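You operate a simulated robot arm through the tools that you are given. There is no shell and no other tool. Be economical: measure what you need, move in short steps, check, and stop when the job is done.

The job below is to be done with a simulated robot arm. You get a single attempt, and the scene is never put back.

Task
Take the name sign that says "Rohan" from the top of the front window-side table and leave it on the left half of the sill under the green blind. Take the red bead from the top of the front window-side table and put it on the cream slab. Put the table sign that says "table l" from the top of the front window-side table on the right half of the sill under the purple blind and the table sign labelled "table c" on the top of the big grey block. Put the brush cap on the top of the front wall-side table away on the top of the paint bench. Stack the yellow carton from the top of the big grey block on top of the blue carton. Put the purple cup from the top of the big grey block in the sink bowl. Take the duster from the left half of the sill under the blue blind and put it on the paper frame. Put the cream clay pot from the top of the big grey block in the sink bowl. Put the ink pot marked "blue" from the top of the big grey block on the top of the middle wall-side table and the ink pot that says "green" on the top of the paint bench. Take the grey palette from the ribbed drainer and put it on the top of the paint bench. Any order will do. Set down upright: name sign, table sign, cup, clay pot.

It is judged by the outcome, as a careful person would: the job done as asked, and still so three seconds after it is handed in. It fails if anything else is knocked over, pushed out of place, dropped, spilled or broken. A push-on lid holds only when it is set on centred and level and pressed home; a screw cap is set on level and turned clockwise until tight.

Robot
A 5-joint arm with a fingered hand on a trunk, on a base that drives. Base frame: it is fixed to the floor where the robot stands at the start and does not move with it; the origin is under the middle of the robot, x ahead of it, y to its left, z up; the surface under the hand at the start is at about z = 0.74. Units: m, rad, N and s.
With the tool pointing down near the work surface it reaches from about 0.28 to 0.56 m from the robot's upright axis, wherever it stands. Its first joint turns from -2.007 to 2.007 rad. Places, roughly: bead [0.5, 0.5, 0.75]; brush cap (4x3x5 cm) [1.4, 0, 0.8]; carton [2.75, 2.5, 0.75]; clay pot [2.75, 2.25, 0.75]; cream slab (20x18x2 cm) [0.7, 1.2, 0.7]; cup [2.75, 2.25, 0.75]; duster (7x5x5 cm) [-1.6, 0.7, 1]; ink pot [2.75, 2.25, 0.75]; left half of the sill under the green blind [-1.6, -1.7, 0.9]; name sign [0.5, 0.25, 0.75]; palette [5, 2.5, 0.75]; paper frame (12x9x3 cm) [1.3, -1.1, 0.8]; right half of the sill under the purple blind [-1.6, -3.2, 0.9]; sink bowl (31x20 cm) [4.98, 2.04, 0.68]; table sign [0.5, 1, 0.75]; top of the big grey block [2.7, 2.3, 0.8]; top of the middle wall-side table [1.3, -0.9, 0.7]; top of the paint bench [2.8, 4.3, 0.8]. The tool tilts only in the upright plane through the base axis and itself; it spins freely about its own axis. Payload 2.9 kg.
The tool frame sits at the grasp point between the pads (the TCP): z along the fingers, y along the line on which they close. The tips reach 0.022 m beyond it. Largest opening 0.124 m; the body of the gripper starts 0.06 m behind the TCP. The gripper is a hand of 3 fingers: y runs from the thumb to the fingers, the wrist lies at [0, 0, -0.218] in the tool frame, and closing takes about 1.5 s.
Orientation is that of the tool frame in the base frame, as a unit quaternion [w, x, y, z]. With the fingers straight down and closing along the base's y, the tool's x points along the base's -x, its y along +y and its z along -z.

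Tools
- The arm moves only by the tool send_rows. Its argument "moves" is a list of rows, each a list of 7 numbers: the shift along the base's x, y, z in cm, then the turn, a rotation vector about the base's x, y, z in degrees, then the gripper command, from -1 (fully open) to 1 (shut), values between in proportion. In form: [[dx, dy, dz, ax, ay, az, hand], ...]. A call has 1 to 20 rows; each row shifts and turns the commanded pose from where the row before left it. Rows are played at 5 a second. More than 0.05 m and 0.15 rad between two rows, or a gripper value outside its range, and nothing of the call is played. A pose out of reach is approached as far as the arm can. The call stops where the force on the tool passes 40 N (or 10 N more than at its start, if that is more) or the arm is blocked; 0.2 s more then pass. Each finger travels about 0.153 m/s and halts on what it meets, pressing with about 22 N; the grip force reading is that of the motor and also rises with nothing between the fingers. The clock runs only during rows and for 0.2 s after the last one: add rows that do not move to give the fingers time. It gives the time, the measured TCP pose, the force on the tool (base axes), the opening and the grip force at its end, in the units of the frame above (readings bear some noise), with the torque about the TCP (base axes, N m) and any sound that the robot's microphone picked up.
- Cameras (640 x 400 px; columns grow to the right, rows downward): "scene" is now at [0.0098, 0.1465, 1.5382]; the picture's right is [0.04, -1.00, 0.00], its down [-0.84, -0.04, -0.54] and it looks along [0.53, 0.02, -0.84] (base axes); focal length 247 px, centre (320, 200). "wrist" rides on the gripper at [0.064, -0.037, -0.075] in the tool frame; the picture's right is [0.50, 0.87, 0.00], its down [-0.62, 0.36, -0.70] and it looks along [-0.61, 0.35, 0.71] (tool axes); focal length 230 px, centre (320, 200). There is no depth. A picture from a camera that has moved, and an enlarged one, comes with that camera's place and axes in the base frame and with its lens.
- grab_frame(camera): a new picture of that camera. The clock stands still meanwhile.
- move_column(by): slides the trunk up (or, below 0, down) by that many m; the arm and the scene camera ride with it, the base frame stays. It gives what a move gives, with no picture.
- roll_base(legs): drives the robot by 1 to 6 legs, each [ahead, left, turn to the left] in m, m and rad, along the robot's own axes; the way and the turn of a leg run together, so that a leg with both is an arc; at most 1.5 m and 3.142 rad a leg. The arm and the cameras ride along, it lands a little off, and it stops where it bumps. It gives what a move gives.
- hand_shape(shape): the hand has 3 fingers and takes this shape, open, in about a second: jaw (thumb against the fingers, like two jaws); tri (thumb and two fingers); tip (a fingertip pinch); poke (one finger out to press); point (the index stretched); flat (the hand flat); cup (the hand cupped); fist (a fist). The gripper value then closes the fingers along that shape, each until it touches; the sizes above hold for jaw. It gives what a move gives, with no picture.
- aim_head(pan, tilt): turns the head with the scene camera to pan (to the left, within 2.705 rad either way) and tilt (down, from -0.506 to 1.204), counted from straight ahead of the robot. It gives what a move gives.
- close_up(camera, box): a new picture of the part [left, top, right, bottom] of that camera's present view, enlarged. The clock stands still meanwhile.
- sign_off(): hands the job in; it is judged then, once.

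Go step by step. Nothing tells you exact positions but the pictures and the camera data: compare them with the known pose of the tool, close in by small moves and look again before you grip or let go. The budget is 567 turns and 360 pictures, counting those below and the enlarged ones. Unless the task says otherwise, let go and move clear before handing in, and close with one line.

The tools are called after ">>>" by a JSON object that holds its "name" and its "arguments". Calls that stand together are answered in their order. send_rows: Moves the arm, as the interface text tells. Its arguments: {"type":"object","properties":{"moves":{"type":"array","items":{"type":"array","items":{"type":"number"}}}},"required":["moves"]} The other tools are called the same way: move_column (by) slides the trunk up or down; hand_shape (shape) gives the hand a shape; roll_base (legs) drives the base; aim_head (pan, tilt) turns the head that bears the scene camera; grab_frame (camera) takes a picture; close_up (camera, box) takes an enlarged picture of a part of a camera's view; sign_off () hands the job in.

At the start:

```text
time_s: 0.0
eef_pos: [0.3512, 0.1449, 0.974]
tool_rot: [0.0, 0.0, 1.0, 0.0]
force: [0.2, 0.4, 0.0]
torque: [0.02, -0.02, 0.0]
gripper_width: 0.1239
finger_force: 0.0
shape: jaw
trunk travel left (down, up): [-0.65, 0.34]
robot x, y, heading: [0.0023, -0.0061, 0.005]
head pan, tilt: [0.044, 1.005]
```

scene: 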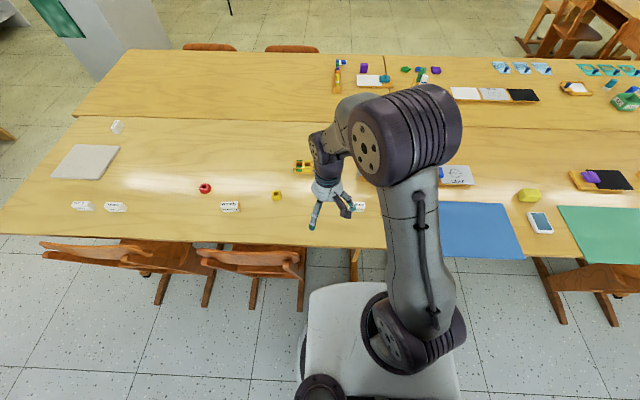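
wrist: 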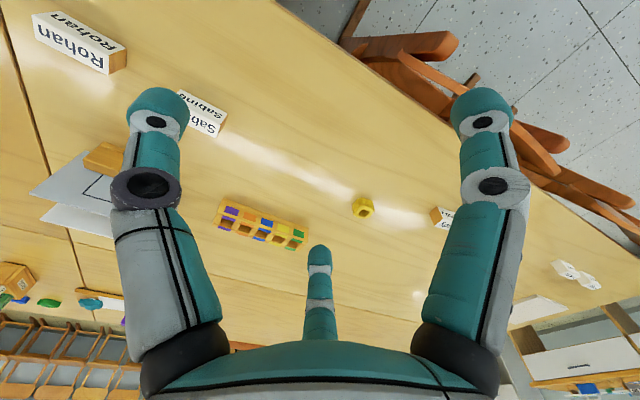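

I see the front table ahead, with signs, bead and slab on it, and chairs along its near edge. I'll read the signs and look around before moving.

>>> {"name": "close_up", "arguments": {"camera": "scene", "box": [40, 100, 300, 320]}}

>>> {"name": "close_up", "arguments": {"camera": "scene", "box": [300, 40, 640, 250]}}

>>> {"name": "aim_head", "arguments": {"pan": 1.0, "tilt": 1.0}}

>>> {"name": "grab_frame", "arguments": {"camera": "scene"}}

```text
1.82 times, centred on (170, 210) of scene
camera zoom: at [0.0098, 0.1465, 1.5382], right [0.04, -1.0, 0.0], down [-0.84, -0.04, -0.54], along [0.53, 0.02, -0.84], focal length 450 px, centre (593, 182)
```

zoom: 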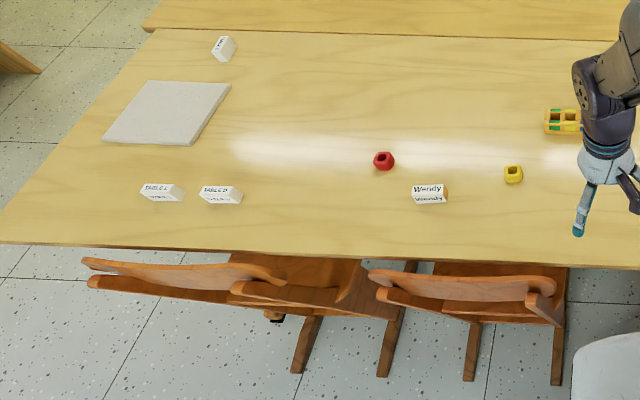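

```text
1.88 times, centred on (470, 145) of scene
camera zoom: at [0.0098, 0.1465, 1.5382], right [0.04, -1.0, 0.0], down [-0.84, -0.04, -0.54], along [0.53, 0.02, -0.84], focal length 466 px, centre (38, 304)
```

zoom: 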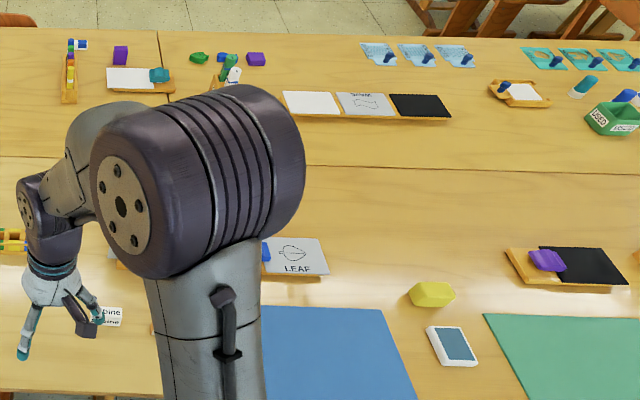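

```text
time_s: 1.2
eef_pos: [0.3515, 0.1456, 0.9747]
tool_rot: [0.0, 0.0, 1.0, 0.0]
force: [1.2, -0.1, -0.3]
torque: [0.02, 0.03, 0.05]
gripper_width: 0.1239
finger_force: 0.1
shape: jaw
trunk travel left (down, up): [-0.65, 0.34]
robot x, y, heading: [0.0027, 0.0005, 0.004]
head pan, tilt: [1.0, 1.0]
```

```text
355 pictures are left
camera scene: at [-0.0218, 0.2021, 1.5386], right [0.84, -0.54, 0.0], down [-0.46, -0.71, -0.54], along [0.29, 0.45, -0.84], focal length 247 px, centre (320, 200)
```

scene: 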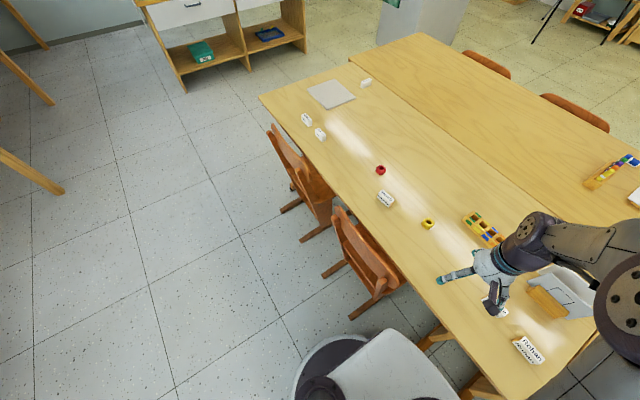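

The signs at the left end need reading; I'll zoom in and then survey the rest of the room.

>>> {"name": "close_up", "arguments": {"camera": "scene", "box": [290, 70, 400, 150]}}

>>> {"name": "aim_head", "arguments": {"pan": 0.8, "tilt": 0.45}}

>>> {"name": "grab_frame", "arguments": {"camera": "scene"}}

>>> {"name": "aim_head", "arguments": {"pan": 2.6, "tilt": 0.45}}

>>> {"name": "grab_frame", "arguments": {"camera": "scene"}}

>>> {"name": "aim_head", "arguments": {"pan": -2.3, "tilt": 0.45}}

>>> {"name": "grab_frame", "arguments": {"camera": "scene"}}

>>> {"name": "aim_head", "arguments": {"pan": -0.8, "tilt": 0.7}}

>>> {"name": "grab_frame", "arguments": {"camera": "scene"}}

```text
5.00 times, centred on (345, 110) of scene
camera zoom: at [-0.0218, 0.2021, 1.5386], right [0.84, -0.54, 0.0], down [-0.46, -0.71, -0.54], along [0.29, 0.45, -0.84], focal length 1236 px, centre (195, 650)
```

zoom: 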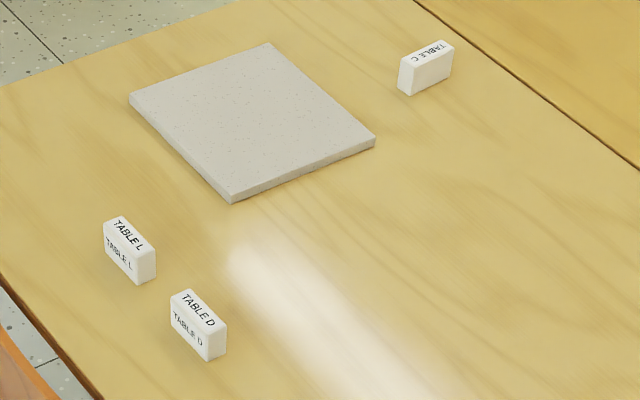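

```text
time_s: 2.2
eef_pos: [0.3518, 0.1461, 0.9747]
tool_rot: [0.0, -0.001, 1.0, 0.0]
force: [-0.5, -0.2, -0.5]
torque: [-0.02, 0.0, 0.0]
gripper_width: 0.1237
finger_force: 0.1
shape: jaw
trunk travel left (down, up): [-0.65, 0.34]
robot x, y, heading: [0.0032, -0.0011, -0.005]
head pan, tilt: [0.799, 0.45]
```

```text
353 pictures are left
camera scene: at [0.0046, 0.2094, 1.5841], right [0.72, -0.7, 0.0], down [-0.3, -0.31, -0.9], along [0.63, 0.65, -0.44], focal length 247 px, centre (320, 200)
```

scene: 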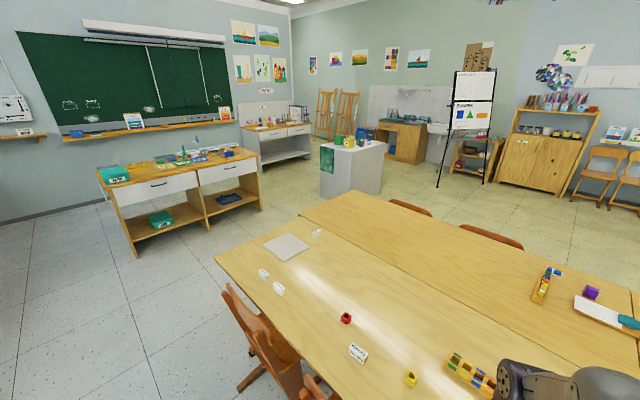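

```text
time_s: 4.0
eef_pos: [0.3514, 0.1455, 0.9737]
tool_rot: [0.0, 0.0, 1.0, 0.0]
force: [0.1, 0.6, -0.6]
torque: [0.0, -0.03, 0.02]
gripper_width: 0.1236
finger_force: 0.0
shape: jaw
trunk travel left (down, up): [-0.65, 0.34]
robot x, y, heading: [0.0012, -0.0006, 0.0]
head pan, tilt: [2.601, 0.45]
```

```text
352 pictures are left
camera scene: at [-0.1382, 0.1909, 1.5842], right [0.52, 0.86, 0.0], down [0.37, -0.22, -0.9], along [-0.77, 0.46, -0.44], focal length 247 px, centre (320, 200)
```

scene: 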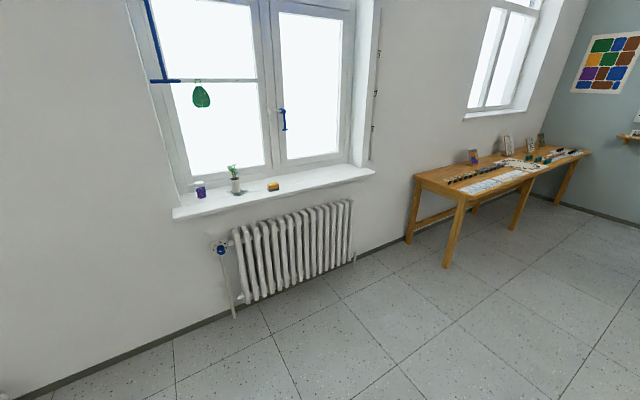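

```text
time_s: 7.9
eef_pos: [0.3516, 0.1459, 0.9746]
tool_rot: [0.0, 0.001, 1.0, 0.0]
force: [-0.1, 0.1, -0.2]
torque: [-0.02, 0.02, -0.02]
gripper_width: 0.1237
finger_force: 0.1
shape: jaw
trunk travel left (down, up): [-0.65, 0.34]
robot x, y, heading: [-0.0021, 0.0018, 0.003]
head pan, tilt: [-2.3, 0.45]
```

```text
351 pictures are left
camera scene: at [-0.1207, 0.075, 1.5842], right [-0.75, 0.67, 0.0], down [0.29, 0.32, -0.9], along [-0.6, -0.67, -0.44], focal length 247 px, centre (320, 200)
```

scene: 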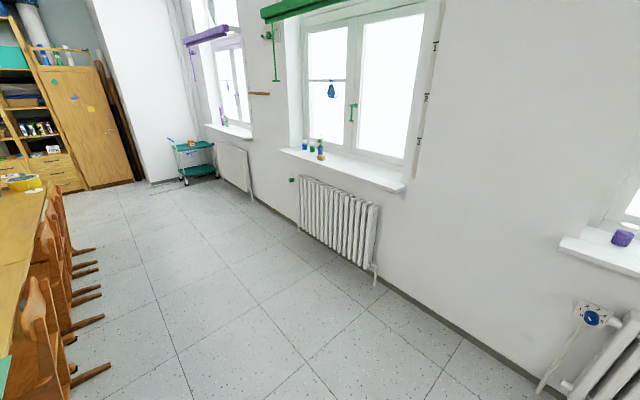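

```text
time_s: 9.5
eef_pos: [0.3517, 0.1454, 0.9748]
tool_rot: [0.0, 0.0, 1.0, 0.001]
force: [0.7, 0.8, 0.4]
torque: [-0.02, -0.01, -0.01]
gripper_width: 0.1239
finger_force: 0.1
shape: jaw
trunk travel left (down, up): [-0.65, 0.34]
robot x, y, heading: [0.0005, -0.0021, 0.002]
head pan, tilt: [-0.799, 0.7]
```

```text
350 pictures are left
camera scene: at [-0.0003, 0.0826, 1.562], right [-0.72, -0.7, 0.0], down [-0.45, 0.46, -0.77], along [0.53, -0.55, -0.64], focal length 247 px, centre (320, 200)
```

scene: 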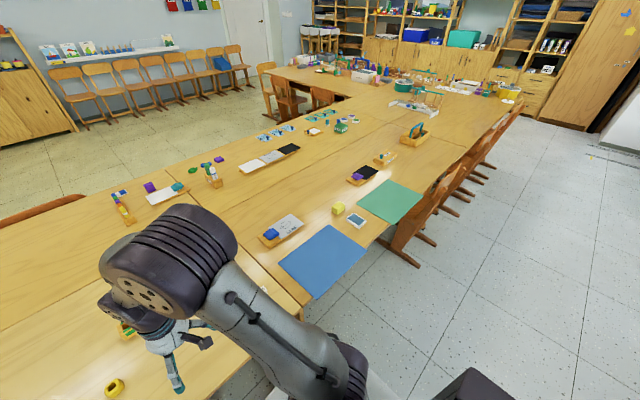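

The signs are clear: TABLE L is at the near left, TABLE D is beside it, and TABLE C is at the back. Rohan is within reach, so I'll move over it with the hand turned to close along x.

>>> {"name": "send_rows", "arguments": {"moves": [[1, -2, -0.5, 0, 0, -8.18, -1], [1, -2, -0.5, 0, 0, -8.18, -1], [1, -2, -0.5, 0, 0, -8.18, -1], [1, -2, -0.5, 0, 0, -8.18, -1], [1, -2, -0.5, 0, 0, -8.18, -1], [1, -2.2, -0.5, 0, 0, -8.18, -1], [1, -2.2, -0.5, 0, 0, -8.18, -1], [1, -2.2, -0.5, 0, 0, -8.18, -1], [1, -2.2, -0.5, 0, 0, -8.18, -1], [1, -2.2, -0.5, 0, 0, -8.18, -1], [1, -2.2, -0.5, 0, 0, -8.2, -1], [0, 0, 0, 0, 0, 0, -1]]}}

>>> {"name": "grab_frame", "arguments": {"camera": "wrist"}}

>>> {"name": "aim_head", "arguments": {"pan": -0.2, "tilt": 0.95}}

>>> {"name": "grab_frame", "arguments": {"camera": "scene"}}

```text
time_s: 12.1
eef_pos: [0.4626, -0.0861, 0.9212]
tool_rot: [0.0, 0.707, 0.707, 0.0]
force: [0.0, -0.1, -0.1]
torque: [0.01, -0.01, -0.03]
gripper_width: 0.1239
finger_force: 0.1
shape: jaw
trunk travel left (down, up): [-0.65, 0.34]
robot x, y, heading: [0.0015, 0.0012, 0.004]
head pan, tilt: [-0.799, 0.7]
```

```text
349 pictures are left
camera wrist: at [0.4262, -0.0218, 0.996], right [0.87, 0.5, 0.0], down [0.36, -0.62, 0.7], along [0.35, -0.61, -0.71], focal length 230 px, centre (320, 200)
```

wrist: 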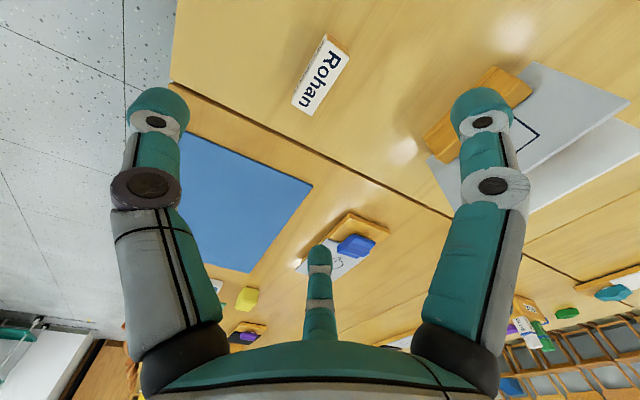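

```text
time_s: 13.1
eef_pos: [0.4639, -0.0881, 0.9206]
tool_rot: [0.0, 0.707, 0.707, 0.0]
force: [-0.1, -0.6, 0.0]
torque: [0.02, 0.01, 0.0]
gripper_width: 0.124
finger_force: 0.1
shape: jaw
trunk travel left (down, up): [-0.65, 0.34]
robot x, y, heading: [0.0011, -0.0013, 0.0]
head pan, tilt: [-0.201, 0.949]
```

```text
348 pictures are left
camera scene: at [0.0119, 0.1288, 1.5423], right [-0.2, -0.98, 0.0], down [-0.8, 0.16, -0.58], along [0.57, -0.12, -0.81], focal length 247 px, centre (320, 200)
```

scene: 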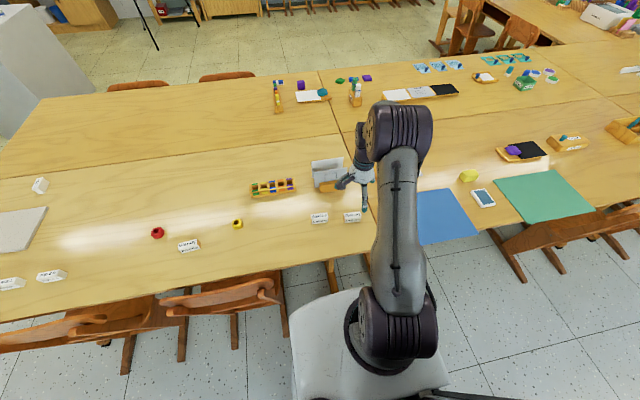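

Rohan lies at about (0.458, -0.082) with its length along y, and the hand is almost above it. I'll come down and check.

>>> {"name": "send_rows", "arguments": {"moves": [[-0.5, 0.5, -3, 0, 0, 0, -1], [0, 0, -3, 0, 0, 0, -1], [0, 0, -3, 0, 0, 0, -1], [0, 0, -2, 0, 0, 0, -1], [0, 0, 0, 0, 0, 0, -1]]}}

>>> {"name": "grab_frame", "arguments": {"camera": "wrist"}}

```text
time_s: 14.3
eef_pos: [0.4578, -0.0827, 0.8088]
tool_rot: [0.0, 0.707, 0.707, 0.001]
force: [0.9, 0.1, 0.1]
torque: [0.05, -0.04, 0.01]
gripper_width: 0.1238
finger_force: 0.1
shape: jaw
trunk travel left (down, up): [-0.65, 0.34]
robot x, y, heading: [0.0018, 0.0038, 0.002]
head pan, tilt: [-0.201, 0.949]
```

```text
347 pictures are left
camera wrist: at [0.4202, -0.0166, 0.8851], right [0.87, 0.5, 0.0], down [0.36, -0.62, 0.7], along [0.35, -0.61, -0.71], focal length 230 px, centre (320, 200)
```

wrist: 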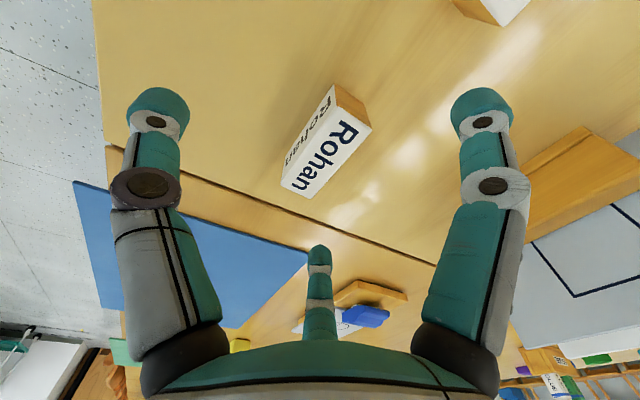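

It is well centred, and the top face sits at about z 0.78. I'll lower to the grasp height and close.

>>> {"name": "send_rows", "arguments": {"moves": [[0, 0.5, -2, 0, 0, 0, -1], [0, 0, -2, 0, 0, 0, -1], [0, 0, 0, 0, 0, 0, 0], [0, 0, 0, 0, 0, 0, 1], [0, 0, 0, 0, 0, 0, 1], [0, 0, 0, 0, 0, 0, 1], [0, 0, 0, 0, 0, 0, 1], [0, 0, 0, 0, 0, 0, 1], [0, 0, 0, 0, 0, 0, 1], [0, 0, 0, 0, 0, 0, 1]]}}

>>> {"name": "grab_frame", "arguments": {"camera": "wrist"}}

```text
time_s: 16.5
eef_pos: [0.4566, -0.0772, 0.7691]
tool_rot: [0.0, 0.708, 0.707, 0.0]
force: [0.3, 0.3, 0.2]
torque: [0.0, 0.04, 0.04]
gripper_width: 0.0235
finger_force: 22.1
shape: jaw
trunk travel left (down, up): [-0.65, 0.34]
robot x, y, heading: [0.0044, 0.0006, 0.005]
head pan, tilt: [-0.201, 0.949]
```

```text
346 pictures are left
camera wrist: at [0.4192, -0.0115, 0.8462], right [0.87, 0.5, 0.0], down [0.36, -0.62, 0.7], along [0.35, -0.61, -0.71], focal length 230 px, centre (320, 200)
```

wrist: 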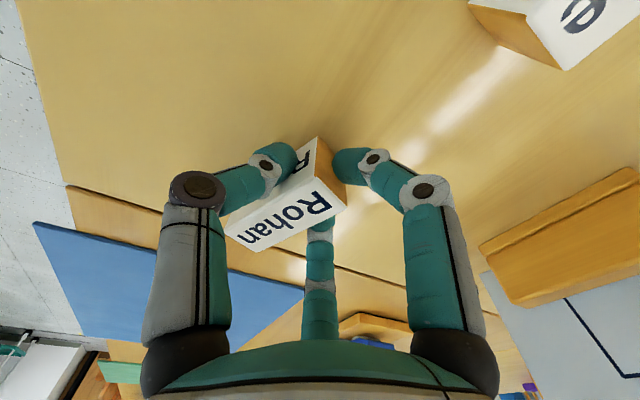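

Gripped with the width at 23 mm. I'll lift with the trunk, back out and turn towards the window wall.

>>> {"name": "move_column", "arguments": {"by": 0.26}}

>>> {"name": "roll_base", "arguments": {"legs": [[-0.6, 0, 0], [0, 0, 3.14], [0, 1.5, 0]]}}

>>> {"name": "aim_head", "arguments": {"pan": 0.1, "tilt": 0.7}}

>>> {"name": "grab_frame", "arguments": {"camera": "scene"}}

```text
time_s: 19.1
eef_pos: [0.4572, -0.0773, 1.03]
tool_rot: [0.0, 0.707, 0.707, -0.001]
force: [-0.3, 0.4, 0.6]
torque: [0.02, -0.03, 0.0]
gripper_width: 0.023
finger_force: 21.9
shape: jaw
trunk travel left (down, up): [-0.91, 0.08]
robot x, y, heading: [-0.001, -0.0027, -0.001]
head pan, tilt: [-0.201, 0.949]
```

```text
time_s: 37.0
eef_pos: [-1.0098, -1.4367, 1.0295]
tool_rot: [0.001, 0.721, -0.693, -0.001]
force: [0.3, -0.6, 0.1]
torque: [0.0, 0.0, -0.02]
gripper_width: 0.023
finger_force: 22.0
shape: jaw
trunk travel left (down, up): [-0.91, 0.08]
robot x, y, heading: [-0.5527, -1.4949, -3.105]
head pan, tilt: [-0.201, 0.949]
```

```text
time_s: 37.8
eef_pos: [-1.01, -1.4373, 1.0306]
tool_rot: [0.0, 0.721, -0.693, 0.0]
force: [-0.2, 0.2, 0.0]
torque: [0.01, 0.01, -0.01]
gripper_width: 0.0231
finger_force: 22.3
shape: jaw
trunk travel left (down, up): [-0.91, 0.08]
robot x, y, heading: [-0.5519, -1.4929, -3.102]
head pan, tilt: [0.099, 0.7]
```

```text
345 pictures are left
camera scene: at [-0.5684, -1.6503, 1.8219], right [-0.14, 0.99, 0.0], down [0.64, 0.09, -0.76], along [-0.76, -0.11, -0.64], focal length 247 px, centre (320, 200)
```

scene: 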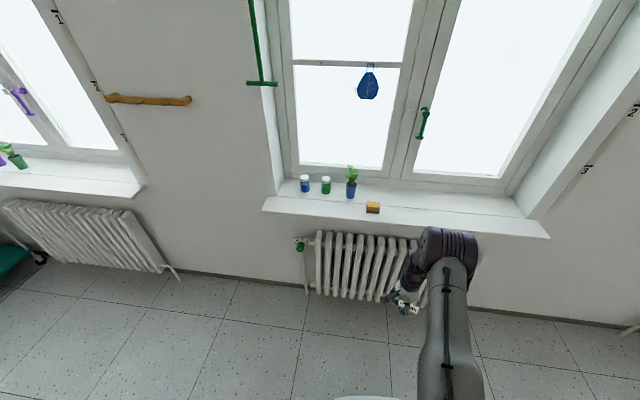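

The sill's left half is free at about (-1.59, -1.8), in front of the bottles and left of a sponge. I'll drive up to it with clearance from the radiator.

>>> {"name": "roll_base", "arguments": {"legs": [[0, 0.342, -0.035], [0.5, 0, 0]]}}

>>> {"name": "aim_head", "arguments": {"pan": 0.1, "tilt": 0.95}}

>>> {"name": "grab_frame", "arguments": {"camera": "scene"}}

>>> {"name": "grab_frame", "arguments": {"camera": "wrist"}}

```text
time_s: 42.6
eef_pos: [-1.4985, -1.7713, 1.0309]
tool_rot: [0.0, 0.71, -0.704, 0.0]
force: [0.8, -0.2, 0.1]
torque: [-0.02, 0.01, -0.01]
gripper_width: 0.023
finger_force: 22.3
shape: jaw
trunk travel left (down, up): [-0.91, 0.08]
robot x, y, heading: [-1.0421, -1.841, -3.13]
head pan, tilt: [0.099, 0.7]
```

```text
time_s: 43.3
eef_pos: [-1.5009, -1.7694, 1.0295]
tool_rot: [0.0, 0.711, -0.703, 0.0]
force: [0.3, 0.4, -0.5]
torque: [-0.01, 0.01, 0.04]
gripper_width: 0.0227
finger_force: 21.8
shape: jaw
trunk travel left (down, up): [-0.91, 0.08]
robot x, y, heading: [-1.0372, -1.8439, -3.125]
head pan, tilt: [0.099, 0.949]
```

```text
344 pictures are left
camera scene: at [-1.0529, -1.9955, 1.8023], right [-0.11, 0.99, 0.0], down [0.81, 0.09, -0.58], along [-0.58, -0.06, -0.81], focal length 247 px, centre (320, 200)
```

scene: 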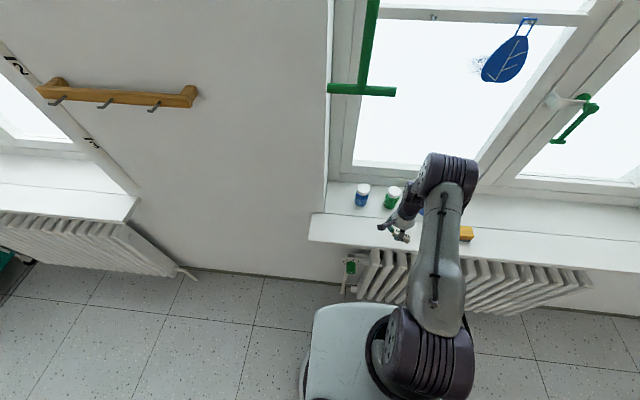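

```text
343 pictures are left
camera wrist: at [-1.4626, -1.8331, 1.1061], right [-0.86, -0.51, 0.0], down [-0.36, 0.61, 0.7], along [-0.36, 0.6, -0.71], focal length 230 px, centre (320, 200)
```

wrist: 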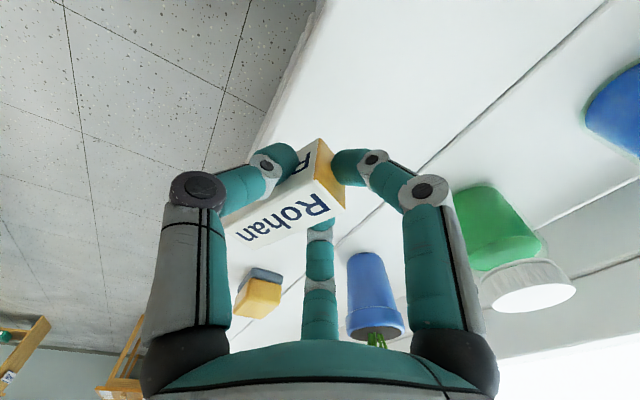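

The arm is over the sill and the bottles are behind at about x -1.75. I'll extend to x -1.595 and go down towards the sill.

>>> {"name": "send_rows", "arguments": {"moves": [[-3, -0.5, 0, 0, 0, 0, 1], [-3, -0.5, 0, 0, 0, 0, 1], [-3.4, -0.5, 0, 0, 0, 0, 1], [0, 0, -4, 0, 0, 0, 1], [0, 0, -3, 0, 0, 0, 1], [0, 0, 0, 0, 0, 0, 1]]}}

>>> {"name": "grab_frame", "arguments": {"camera": "wrist"}}

>>> {"name": "close_up", "arguments": {"camera": "scene", "box": [320, 160, 520, 285]}}

```text
time_s: 44.8
eef_pos: [-1.5871, -1.7867, 0.9684]
tool_rot: [0.004, 0.711, -0.703, -0.005]
force: [3.8, -3.0, 22.9]
torque: [0.08, -0.23, 0.07]
gripper_width: 0.0259
finger_force: 22.2
shape: jaw
out of reach, approached as far as the arm can: row 5
trunk travel left (down, up): [-0.91, 0.08]
robot x, y, heading: [-1.0428, -1.8425, -3.134]
head pan, tilt: [0.099, 0.949]
stopped in row 6: the force on the tool passed its limit at 43 N (the readings are from after the stop); the commanded pose is now the measured one
```

```text
342 pictures are left
camera wrist: at [-1.5491, -1.8504, 1.0443], right [-0.86, -0.51, 0.01], down [-0.35, 0.61, 0.71], along [-0.37, 0.6, -0.71], focal length 230 px, centre (320, 200)
```

wrist: 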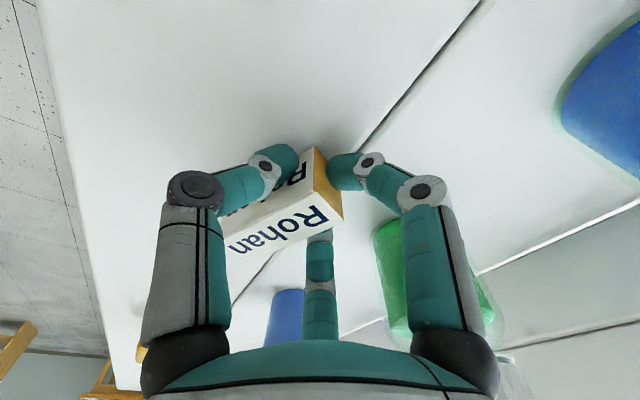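

```text
3.20 times, centred on (420, 222) of scene
camera zoom: at [-1.0459, -1.9971, 1.8021], right [-0.11, 0.99, 0.0], down [0.81, 0.09, -0.59], along [-0.58, -0.06, -0.81], focal length 791 px, centre (0, 128)
```

zoom: 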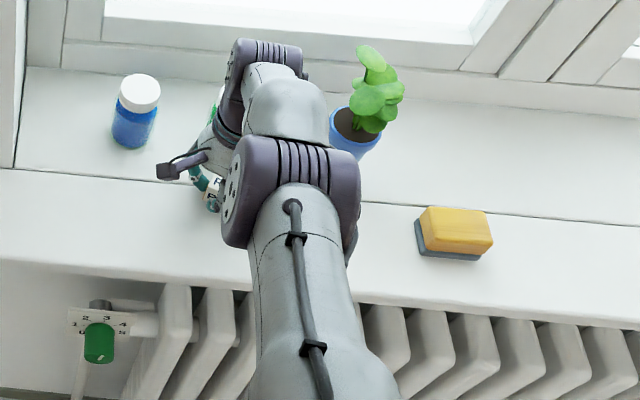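

The sign is apparently touching the sill already, so the sill is near z 0.94. I'll ease up slightly to read the contact.

>>> {"name": "send_rows", "arguments": {"moves": [[0.5, 0, 0.5, 0, 0, 0, 1], [0, 0, 0, 0, 0, 0, 1]]}}

>>> {"name": "close_up", "arguments": {"camera": "wrist", "box": [160, 80, 480, 280]}}

```text
time_s: 45.4
eef_pos: [-1.5826, -1.7867, 0.9709]
tool_rot: [0.002, 0.71, -0.704, -0.001]
force: [-1.2, -0.7, 5.5]
torque: [0.03, -0.07, 0.0]
gripper_width: 0.0253
finger_force: 21.8
shape: jaw
trunk travel left (down, up): [-0.91, 0.08]
robot x, y, heading: [-1.0423, -1.8428, -3.133]
head pan, tilt: [0.099, 0.949]
```

```text
2.00 times, centred on (320, 180) of wrist
camera zoom: at [-1.5457, -1.8497, 1.0458], right [-0.86, -0.51, 0.0], down [-0.36, 0.61, 0.7], along [-0.36, 0.6, -0.71], focal length 460 px, centre (320, 240)
```

zoom: 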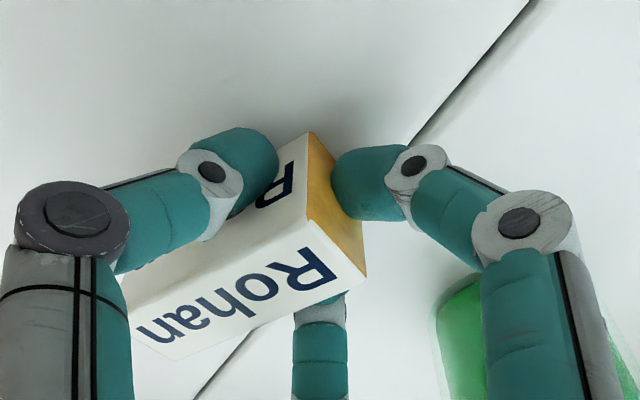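

Light contact of about 5 N. I'll open gently, then rise.

>>> {"name": "send_rows", "arguments": {"moves": [[0, 0, -0.1, 0, 0, 0, 0.6], [0, 0, 0, 0, 0, 0, 0.4], [0, 0, 0, 0, 0, 0, 0.2], [0, 0, 0, 0, 0, 0, 0.1], [0, 0, 0, 0, 0, 0, 0.1]]}}

>>> {"name": "grab_frame", "arguments": {"camera": "wrist"}}

```text
time_s: 46.6
eef_pos: [-1.5846, -1.7867, 0.9691]
tool_rot: [0.002, 0.711, -0.704, -0.002]
force: [-0.3, 0.1, -1.1]
torque: [0.02, 0.0, -0.03]
gripper_width: 0.0555
finger_force: 0.0
shape: jaw
trunk travel left (down, up): [-0.91, 0.08]
robot x, y, heading: [-1.0391, -1.8438, -3.133]
head pan, tilt: [0.099, 0.949]
```

```text
339 pictures are left
camera wrist: at [-1.5468, -1.8496, 1.0448], right [-0.86, -0.51, 0.0], down [-0.36, 0.61, 0.7], along [-0.36, 0.6, -0.71], focal length 230 px, centre (320, 200)
```

wrist: 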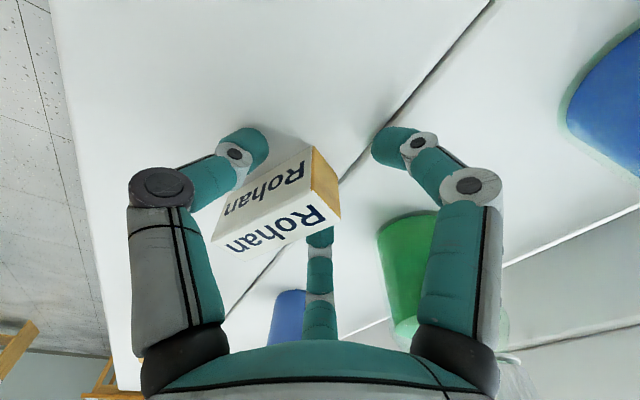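

It stands on its own. I'll rise clear and check it.

>>> {"name": "move_column", "arguments": {"by": 0.08}}

>>> {"name": "grab_frame", "arguments": {"camera": "wrist"}}

```text
time_s: 47.8
eef_pos: [-1.5848, -1.7862, 1.0493]
tool_rot: [0.002, 0.711, -0.704, -0.001]
force: [1.5, 0.5, 0.1]
torque: [0.0, -0.01, -0.02]
gripper_width: 0.0557
finger_force: 0.0
shape: jaw
trunk travel left (down, up): [-0.99, 0.0]
robot x, y, heading: [-1.0435, -1.8415, -3.129]
head pan, tilt: [0.099, 0.949]
```

```text
338 pictures are left
camera wrist: at [-1.5468, -1.8496, 1.1249], right [-0.86, -0.51, 0.0], down [-0.36, 0.61, 0.7], along [-0.36, 0.6, -0.71], focal length 230 px, centre (320, 200)
```

wrist: 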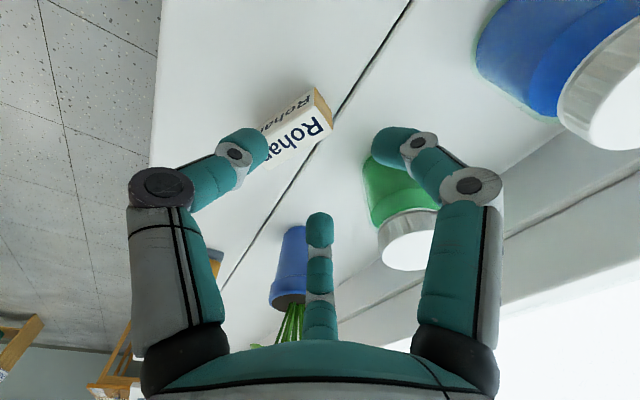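

Rohan is done. Next is the duster on the blue-blind sill, so I'll back off and drive along the windows.

>>> {"name": "roll_base", "arguments": {"legs": [[-0.45, 0, 0], [0, -1.25, 0], [0, -1.2, 0]]}}

>>> {"name": "aim_head", "arguments": {"pan": 0.1, "tilt": 0.7}}

>>> {"name": "grab_frame", "arguments": {"camera": "scene"}}

```text
time_s: 62.1
eef_pos: [-1.1825, 0.644, 1.0485]
tool_rot: [0.001, 0.718, -0.696, -0.002]
force: [0.1, -0.1, 0.5]
torque: [-0.03, -0.03, 0.02]
gripper_width: 0.0554
finger_force: 0.1
shape: jaw
trunk travel left (down, up): [-0.99, 0.0]
robot x, y, heading: [-0.6407, 0.597, -3.109]
head pan, tilt: [0.099, 0.949]
```

```text
time_s: 62.9
eef_pos: [-1.1831, 0.6446, 1.0489]
tool_rot: [0.001, 0.718, -0.696, -0.002]
force: [-0.2, -0.2, 0.1]
torque: [-0.01, 0.01, 0.02]
gripper_width: 0.0555
finger_force: 0.1
shape: jaw
trunk travel left (down, up): [-0.99, 0.0]
robot x, y, heading: [-0.6402, 0.6003, -3.109]
head pan, tilt: [0.099, 0.7]
```

```text
337 pictures are left
camera scene: at [-0.6585, 0.4448, 1.902], right [-0.13, 0.99, 0.0], down [0.64, 0.08, -0.76], along [-0.76, -0.1, -0.64], focal length 247 px, centre (320, 200)
```

scene: 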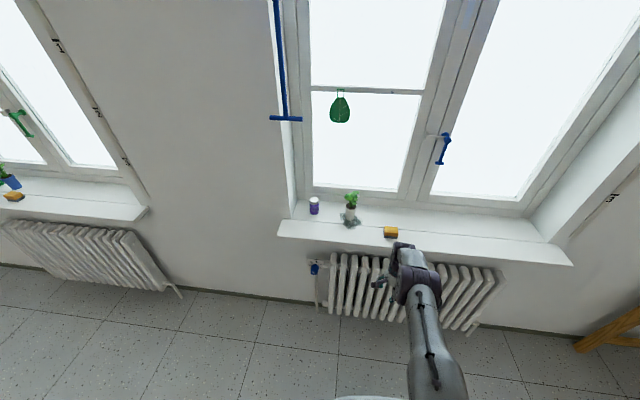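

The duster is at about (-1.565, 0.69). I'll open the hand and drive in.

>>> {"name": "roll_base", "arguments": {"legs": [[0.35, -0.045, -0.03]]}}

>>> {"name": "send_rows", "arguments": {"moves": [[0, 0, 0, 0, 0, 0, -0.6], [0, 0, 0, 0, 0, 0, -1], [0, 0, 0, 0, 0, 0, -1]]}}

>>> {"name": "grab_frame", "arguments": {"camera": "wrist"}}

```text
time_s: 65.2
eef_pos: [-1.5363, 0.6957, 1.0495]
tool_rot: [0.002, 0.71, -0.705, -0.002]
force: [0.0, 0.8, 0.5]
torque: [0.0, -0.01, 0.0]
gripper_width: 0.0554
finger_force: 0.1
shape: jaw
trunk travel left (down, up): [-0.99, 0.0]
robot x, y, heading: [-0.9963, 0.6393, -3.135]
head pan, tilt: [0.099, 0.7]
```

```text
time_s: 66.0
eef_pos: [-1.5388, 0.6945, 1.049]
tool_rot: [0.002, 0.709, -0.705, -0.001]
force: [1.1, -0.2, -0.2]
torque: [0.02, -0.02, 0.02]
gripper_width: 0.1238
finger_force: 0.1
shape: jaw
trunk travel left (down, up): [-0.99, 0.0]
robot x, y, heading: [-0.9957, 0.6433, -3.138]
head pan, tilt: [0.099, 0.7]
```

```text
336 pictures are left
camera wrist: at [-1.5017, 0.6324, 1.1247], right [-0.86, -0.51, 0.0], down [-0.36, 0.61, 0.7], along [-0.36, 0.61, -0.71], focal length 230 px, centre (320, 200)
```

wrist: 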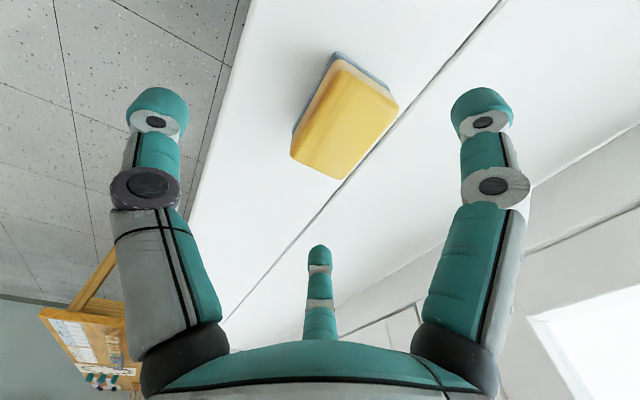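

The duster is centred at (-1.551, 0.688) and aligned with y. I'll descend and grip it across its width.

>>> {"name": "send_rows", "arguments": {"moves": [[-1.2, -0.6, -2, 0, 0, 0, -1], [0, 0, -3, 0, 0, 0, -1], [0, 0, -2.6, 0, 0, 0, -1], [0, 0, 0, 0, 0, 0, 0], [0, 0, 0, 0, 0, 0, 1], [0, 0, 0, 0, 0, 0, 1], [0, 0, 0, 0, 0, 0, 1], [0, 0, 0, 0, 0, 0, 1], [0, 0, 0, 0, 0, 0, 1]]}}

>>> {"name": "grab_frame", "arguments": {"camera": "wrist"}}

```text
time_s: 68.0
eef_pos: [-1.5251, 0.6905, 1.0009]
tool_rot: [0.002, 0.709, -0.705, -0.002]
force: [0.3, 0.6, 1.1]
torque: [0.03, -0.01, -0.02]
gripper_width: 0.0299
finger_force: 21.6
shape: jaw
out of reach, approached as far as the arm can: row 1, 2, 3
trunk travel left (down, up): [-0.99, 0.0]
robot x, y, heading: [-0.9956, 0.638, -3.131]
head pan, tilt: [0.099, 0.7]
```

```text
335 pictures are left
camera wrist: at [-1.4879, 0.6272, 1.0769], right [-0.86, -0.51, 0.0], down [-0.36, 0.61, 0.7], along [-0.36, 0.61, -0.71], focal length 230 px, centre (320, 200)
```

wrist: 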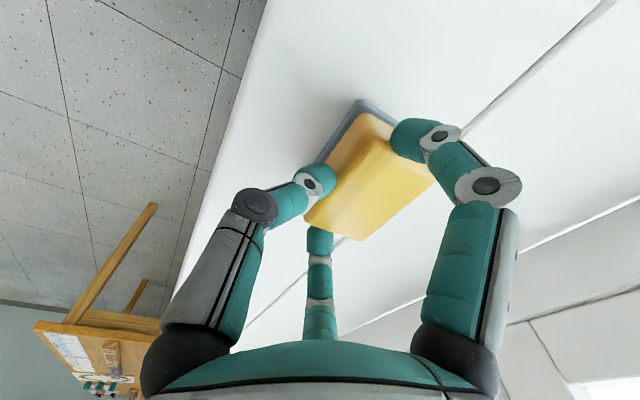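

The trunk is too high for this reach. I'll open, raise the arm, lower the trunk and then try again.

>>> {"name": "send_rows", "arguments": {"moves": [[0, 0, 0, 0, 0, 0, 0], [0, 0, 0, 0, 0, 0, -1], [0, 0, 0, 0, 0, 0, -1], [0, 0, 0, 0, 0, 0, -1], [0, 0, 4, 0, 0, 0, -1], [0, 0, 5, 0, 0, 0, -1], [0, 0, 5, 0, 0, 0, -1], [0, 0, 4, 0, 0, 0, -1], [0, 0, 0, 0, 0, 0, -1]]}}

>>> {"name": "move_column", "arguments": {"by": -0.14}}

>>> {"name": "grab_frame", "arguments": {"camera": "wrist"}}

```text
time_s: 70.0
eef_pos: [-1.5725, 0.6942, 1.1708]
tool_rot: [0.001, 0.71, -0.704, 0.0]
force: [1.0, -0.6, 0.3]
torque: [0.02, -0.02, 0.01]
gripper_width: 0.124
finger_force: 0.1
shape: jaw
out of reach, approached as far as the arm can: row 5, 6, 7, 8
trunk travel left (down, up): [-0.99, 0.0]
robot x, y, heading: [-0.9986, 0.6402, -3.14]
head pan, tilt: [0.099, 0.7]
```

```text
time_s: 71.6
eef_pos: [-1.5715, 0.6944, 1.0306]
tool_rot: [0.0, 0.709, -0.705, -0.001]
force: [0.7, 0.4, 0.1]
torque: [0.01, -0.01, 0.0]
gripper_width: 0.1239
finger_force: 0.0
shape: jaw
trunk travel left (down, up): [-0.85, 0.14]
robot x, y, heading: [-0.9994, 0.6361, -3.138]
head pan, tilt: [0.099, 0.7]
```

```text
334 pictures are left
camera wrist: at [-1.5345, 0.6312, 1.106], right [-0.86, -0.51, 0.0], down [-0.36, 0.61, 0.7], along [-0.36, 0.61, -0.71], focal length 230 px, centre (320, 200)
```

wrist: 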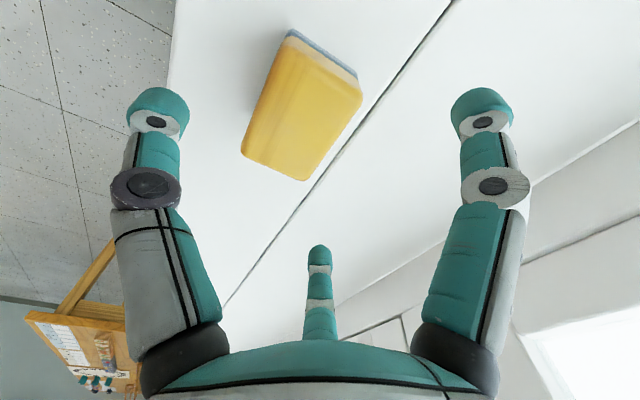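

Now I can re-centre over the duster at (-1.553, 0.684) and go down.

>>> {"name": "send_rows", "arguments": {"moves": [[1.8, -1, 0, 0, 0, 0, -1], [0, 0, -3, 0, 0, 0, -1], [0, 0, -2.9, 0, 0, 0, -1], [0, 0, 0, 0, 0, 0, -1]]}}

>>> {"name": "grab_frame", "arguments": {"camera": "wrist"}}

```text
time_s: 72.6
eef_pos: [-1.5648, 0.6893, 0.9707]
tool_rot: [0.0, 0.709, -0.705, 0.0]
force: [-0.8, 1.0, -0.2]
torque: [0.01, 0.01, -0.02]
gripper_width: 0.1239
finger_force: 0.1
shape: jaw
out of reach, approached as far as the arm can: row 1, 3
trunk travel left (down, up): [-0.85, 0.14]
robot x, y, heading: [-0.995, 0.6402, -3.138]
head pan, tilt: [0.099, 0.7]
```

```text
333 pictures are left
camera wrist: at [-1.5275, 0.6257, 1.047], right [-0.86, -0.51, 0.0], down [-0.36, 0.61, 0.7], along [-0.36, 0.61, -0.71], focal length 230 px, centre (320, 200)
```

wrist: 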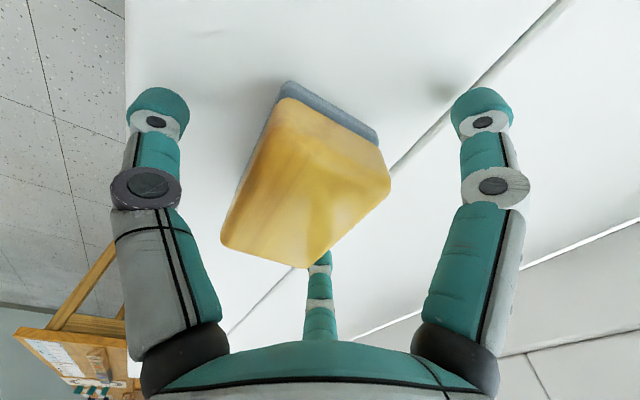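

About 1 cm too far out, so I'll correct x and close.

>>> {"name": "send_rows", "arguments": {"moves": [[1.1, -0.4, 0, 0, 0, 0, -1], [0, 0, 0, 0, 0, 0, 0], [0, 0, 0, 0, 0, 0, 0.6], [0, 0, 0, 0, 0, 0, 1], [0, 0, 0, 0, 0, 0, 1], [0, 0, 0, 0, 0, 0, 1], [0, 0, 0, 0, 0, 0, 1], [0, 0, 0, 0, 0, 0, 1]]}}

>>> {"name": "grab_frame", "arguments": {"camera": "wrist"}}

```text
time_s: 74.4
eef_pos: [-1.5611, 0.686, 0.9692]
tool_rot: [-0.001, 0.71, -0.705, -0.001]
force: [0.3, 0.2, 0.2]
torque: [-0.02, -0.05, 0.01]
gripper_width: 0.0504
finger_force: 22.0
shape: jaw
out of reach, approached as far as the arm can: row 1
trunk travel left (down, up): [-0.85, 0.14]
robot x, y, heading: [-0.9995, 0.6401, -3.137]
head pan, tilt: [0.099, 0.7]
```

```text
332 pictures are left
camera wrist: at [-1.5243, 0.6235, 1.045], right [-0.86, -0.51, 0.0], down [-0.36, 0.61, 0.7], along [-0.35, 0.61, -0.71], focal length 230 px, centre (320, 200)
```

wrist: 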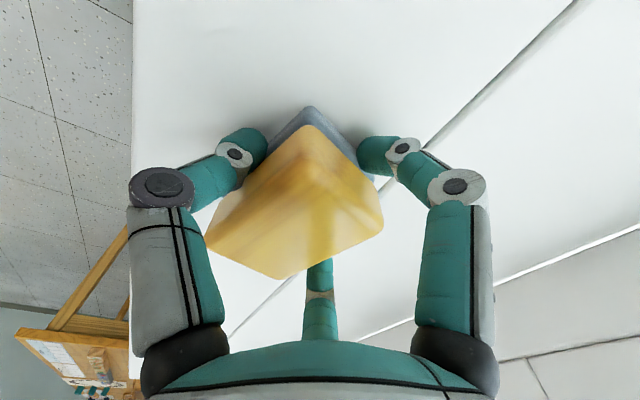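

The duster is gripped at 50 mm. I'll lift, back away, and look down to learn the footprint of my own base.

>>> {"name": "move_column", "arguments": {"by": 0.13}}

>>> {"name": "roll_base", "arguments": {"legs": [[-0.45, 0, 0]]}}

>>> {"name": "aim_head", "arguments": {"pan": 1.4, "tilt": 1.2}}

>>> {"name": "grab_frame", "arguments": {"camera": "scene"}}

>>> {"name": "aim_head", "arguments": {"pan": 0.3, "tilt": 1.2}}

>>> {"name": "grab_frame", "arguments": {"camera": "scene"}}

```text
time_s: 76.0
eef_pos: [-1.5613, 0.687, 1.0995]
tool_rot: [0.0, 0.709, -0.705, 0.0]
force: [0.4, 0.5, -0.6]
torque: [0.01, -0.01, 0.02]
gripper_width: 0.0506
finger_force: 21.9
shape: jaw
trunk travel left (down, up): [-0.98, 0.01]
robot x, y, heading: [-0.9981, 0.6386, -3.134]
head pan, tilt: [0.099, 0.7]
```

```text
time_s: 78.7
eef_pos: [-1.1263, 0.6864, 1.0992]
tool_rot: [-0.001, 0.711, -0.703, 0.001]
force: [-1.1, 0.1, -0.1]
torque: [-0.02, 0.02, -0.02]
gripper_width: 0.0507
finger_force: 22.2
shape: jaw
trunk travel left (down, up): [-0.98, 0.01]
robot x, y, heading: [-0.564, 0.6437, -3.127]
head pan, tilt: [0.099, 0.7]
```

```text
time_s: 80.1
eef_pos: [-1.1266, 0.6867, 1.0987]
tool_rot: [0.0, 0.712, -0.702, 0.0]
force: [0.3, 0.3, -1.3]
torque: [-0.01, 0.0, -0.03]
gripper_width: 0.0506
finger_force: 21.4
shape: jaw
trunk travel left (down, up): [-0.98, 0.01]
robot x, y, heading: [-0.5609, 0.6418, -3.127]
head pan, tilt: [1.4, 1.201]
```

```text
331 pictures are left
camera scene: at [-0.5079, 0.4417, 1.856], right [-0.99, 0.16, 0.0], down [0.15, 0.92, -0.36], along [-0.06, -0.36, -0.93], focal length 247 px, centre (320, 200)
```

scene: 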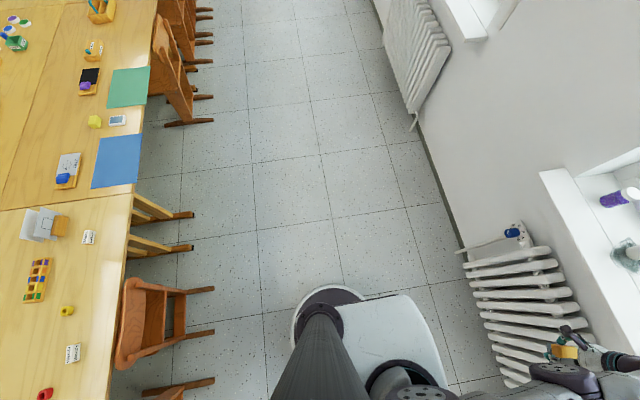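

```text
time_s: 81.5
eef_pos: [-1.1252, 0.6859, 1.0995]
tool_rot: [0.0, 0.712, -0.702, 0.0]
force: [-0.2, 0.6, -0.7]
torque: [-0.04, 0.01, 0.01]
gripper_width: 0.0506
finger_force: 22.0
shape: jaw
trunk travel left (down, up): [-0.98, 0.01]
robot x, y, heading: [-0.5625, 0.641, -3.126]
head pan, tilt: [0.3, 1.201]
```

```text
330 pictures are left
camera scene: at [-0.5522, 0.4796, 1.856], right [-0.31, 0.95, 0.0], down [0.89, 0.29, -0.36], along [-0.34, -0.11, -0.93], focal length 247 px, centre (320, 200)
```

scene: 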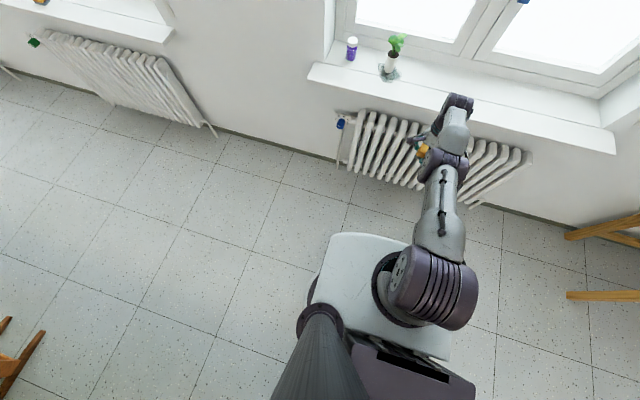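

My base looks like a low disc about 0.25 m in radius, and the trunk is slimmer. I'll carry the duster round the front end of the tables to the wall-side aisle.

>>> {"name": "roll_base", "arguments": {"legs": [[-0.28, 0, -0.015], [0, -1.12, 0], [-1.1, 0, 0]]}}

>>> {"name": "aim_head", "arguments": {"pan": 2.6, "tilt": 0.6}}

>>> {"name": "grab_frame", "arguments": {"camera": "scene"}}

>>> {"name": "aim_head", "arguments": {"pan": -2.6, "tilt": 0.6}}

>>> {"name": "grab_frame", "arguments": {"camera": "scene"}}

```text
time_s: 94.0
eef_pos: [0.2569, 1.8122, 1.0987]
tool_rot: [0.0, 0.712, -0.702, -0.001]
force: [0.9, -1.0, -0.5]
torque: [-0.04, 0.01, 0.03]
gripper_width: 0.0504
finger_force: 22.2
shape: jaw
trunk travel left (down, up): [-0.98, 0.01]
robot x, y, heading: [0.8191, 1.7712, -3.131]
head pan, tilt: [0.3, 1.201]
```

```text
time_s: 96.1
eef_pos: [0.2572, 1.8116, 1.0988]
tool_rot: [0.0, 0.712, -0.702, 0.0]
force: [0.0, 0.0, -0.7]
torque: [-0.03, 0.0, -0.02]
gripper_width: 0.0506
finger_force: 22.1
shape: jaw
trunk travel left (down, up): [-0.98, 0.01]
robot x, y, heading: [0.8199, 1.7707, -3.123]
head pan, tilt: [2.601, 0.6]
```

```text
329 pictures are left
camera scene: at [0.9604, 1.578, 1.9006], right [-0.5, -0.86, 0.0], down [-0.49, 0.28, -0.83], along [0.71, -0.42, -0.56], focal length 247 px, centre (320, 200)
```

scene: 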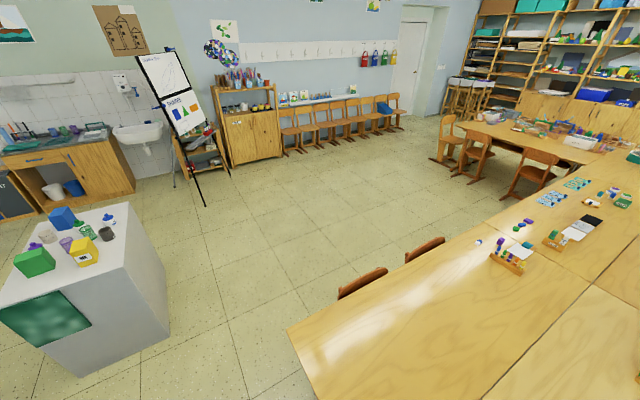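

```text
time_s: 100.2
eef_pos: [0.2567, 1.8125, 1.0971]
tool_rot: [0.0, 0.712, -0.702, 0.0]
force: [0.3, -0.8, -0.1]
torque: [-0.01, 0.03, 0.01]
gripper_width: 0.0504
finger_force: 21.9
shape: jaw
trunk travel left (down, up): [-0.98, 0.01]
robot x, y, heading: [0.8219, 1.7659, -3.129]
head pan, tilt: [-2.601, 0.6]
```

```text
328 pictures are left
camera scene: at [0.9591, 1.6691, 1.9007], right [0.53, -0.85, 0.0], down [-0.48, -0.3, -0.83], along [0.7, 0.44, -0.56], focal length 247 px, centre (320, 200)
```

scene: 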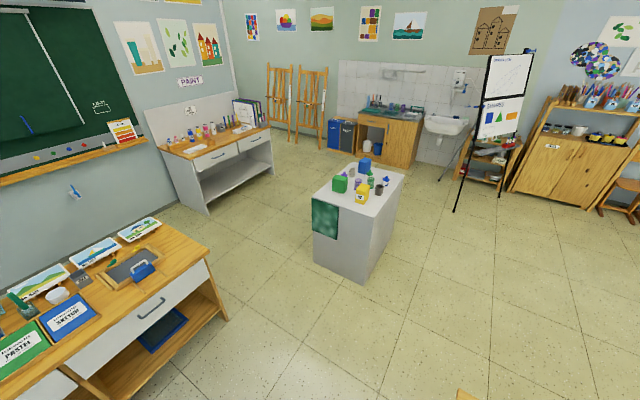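

The way is clear: the table edge on the wall side is near x 1.55 and the block is at x above 2.35. I'll drive down the wall-side aisle to y about -1.1.

>>> {"name": "roll_base", "arguments": {"legs": [[-1.3, 0, 0], [0, 1.45, 0], [0, 1.4, 0]]}}

>>> {"name": "aim_head", "arguments": {"pan": 0.2, "tilt": 0.8}}

>>> {"name": "grab_frame", "arguments": {"camera": "scene"}}

```text
time_s: 119.9
eef_pos: [1.6384, -0.9771, 1.0979]
tool_rot: [0.0, 0.713, -0.701, 0.0]
force: [0.7, -0.1, -0.5]
torque: [0.01, 0.01, 0.04]
gripper_width: 0.0504
finger_force: 21.9
shape: jaw
trunk travel left (down, up): [-0.98, 0.01]
robot x, y, heading: [2.2038, -1.0198, -3.123]
head pan, tilt: [-2.601, 0.6]
```

```text
time_s: 122.4
eef_pos: [1.6375, -0.9772, 1.0988]
tool_rot: [0.0, 0.714, -0.701, 0.0]
force: [-0.2, 0.3, -1.5]
torque: [-0.01, 0.0, 0.01]
gripper_width: 0.0505
finger_force: 21.8
shape: jaw
trunk travel left (down, up): [-0.98, 0.01]
robot x, y, heading: [2.2023, -1.0171, -3.128]
head pan, tilt: [0.201, 0.799]
```

```text
327 pictures are left
camera scene: at [2.1865, -1.1822, 1.8838], right [-0.22, 0.98, 0.0], down [0.7, 0.16, -0.7], along [-0.68, -0.15, -0.72], focal length 247 px, centre (320, 200)
```

scene: 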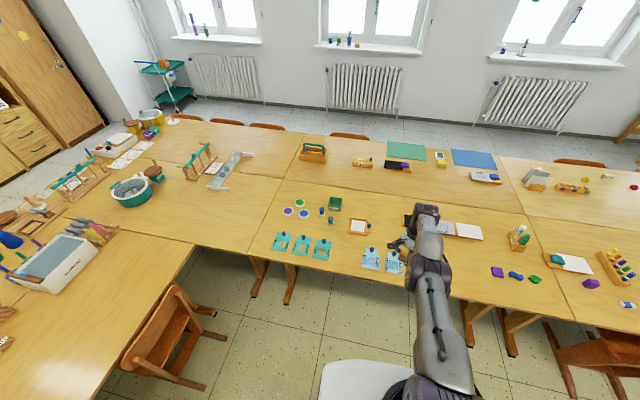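

>>> {"name": "close_up", "arguments": {"camera": "scene", "box": [260, 180, 440, 292]}}

```text
3.56 times, centred on (350, 236) of scene
camera zoom: at [2.1865, -1.1822, 1.8838], right [-0.22, 0.98, 0.0], down [0.7, 0.16, -0.7], along [-0.68, -0.15, -0.72], focal length 879 px, centre (213, 72)
```

zoom: 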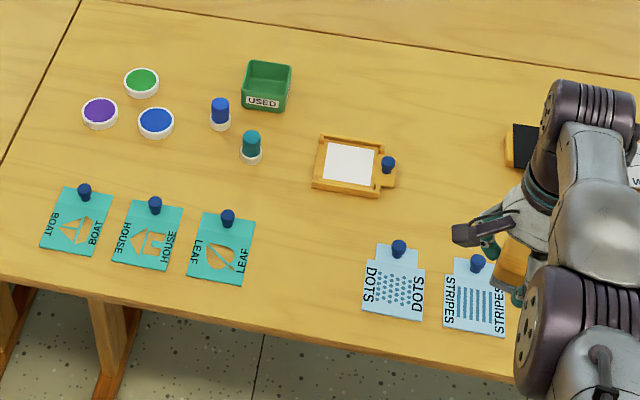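

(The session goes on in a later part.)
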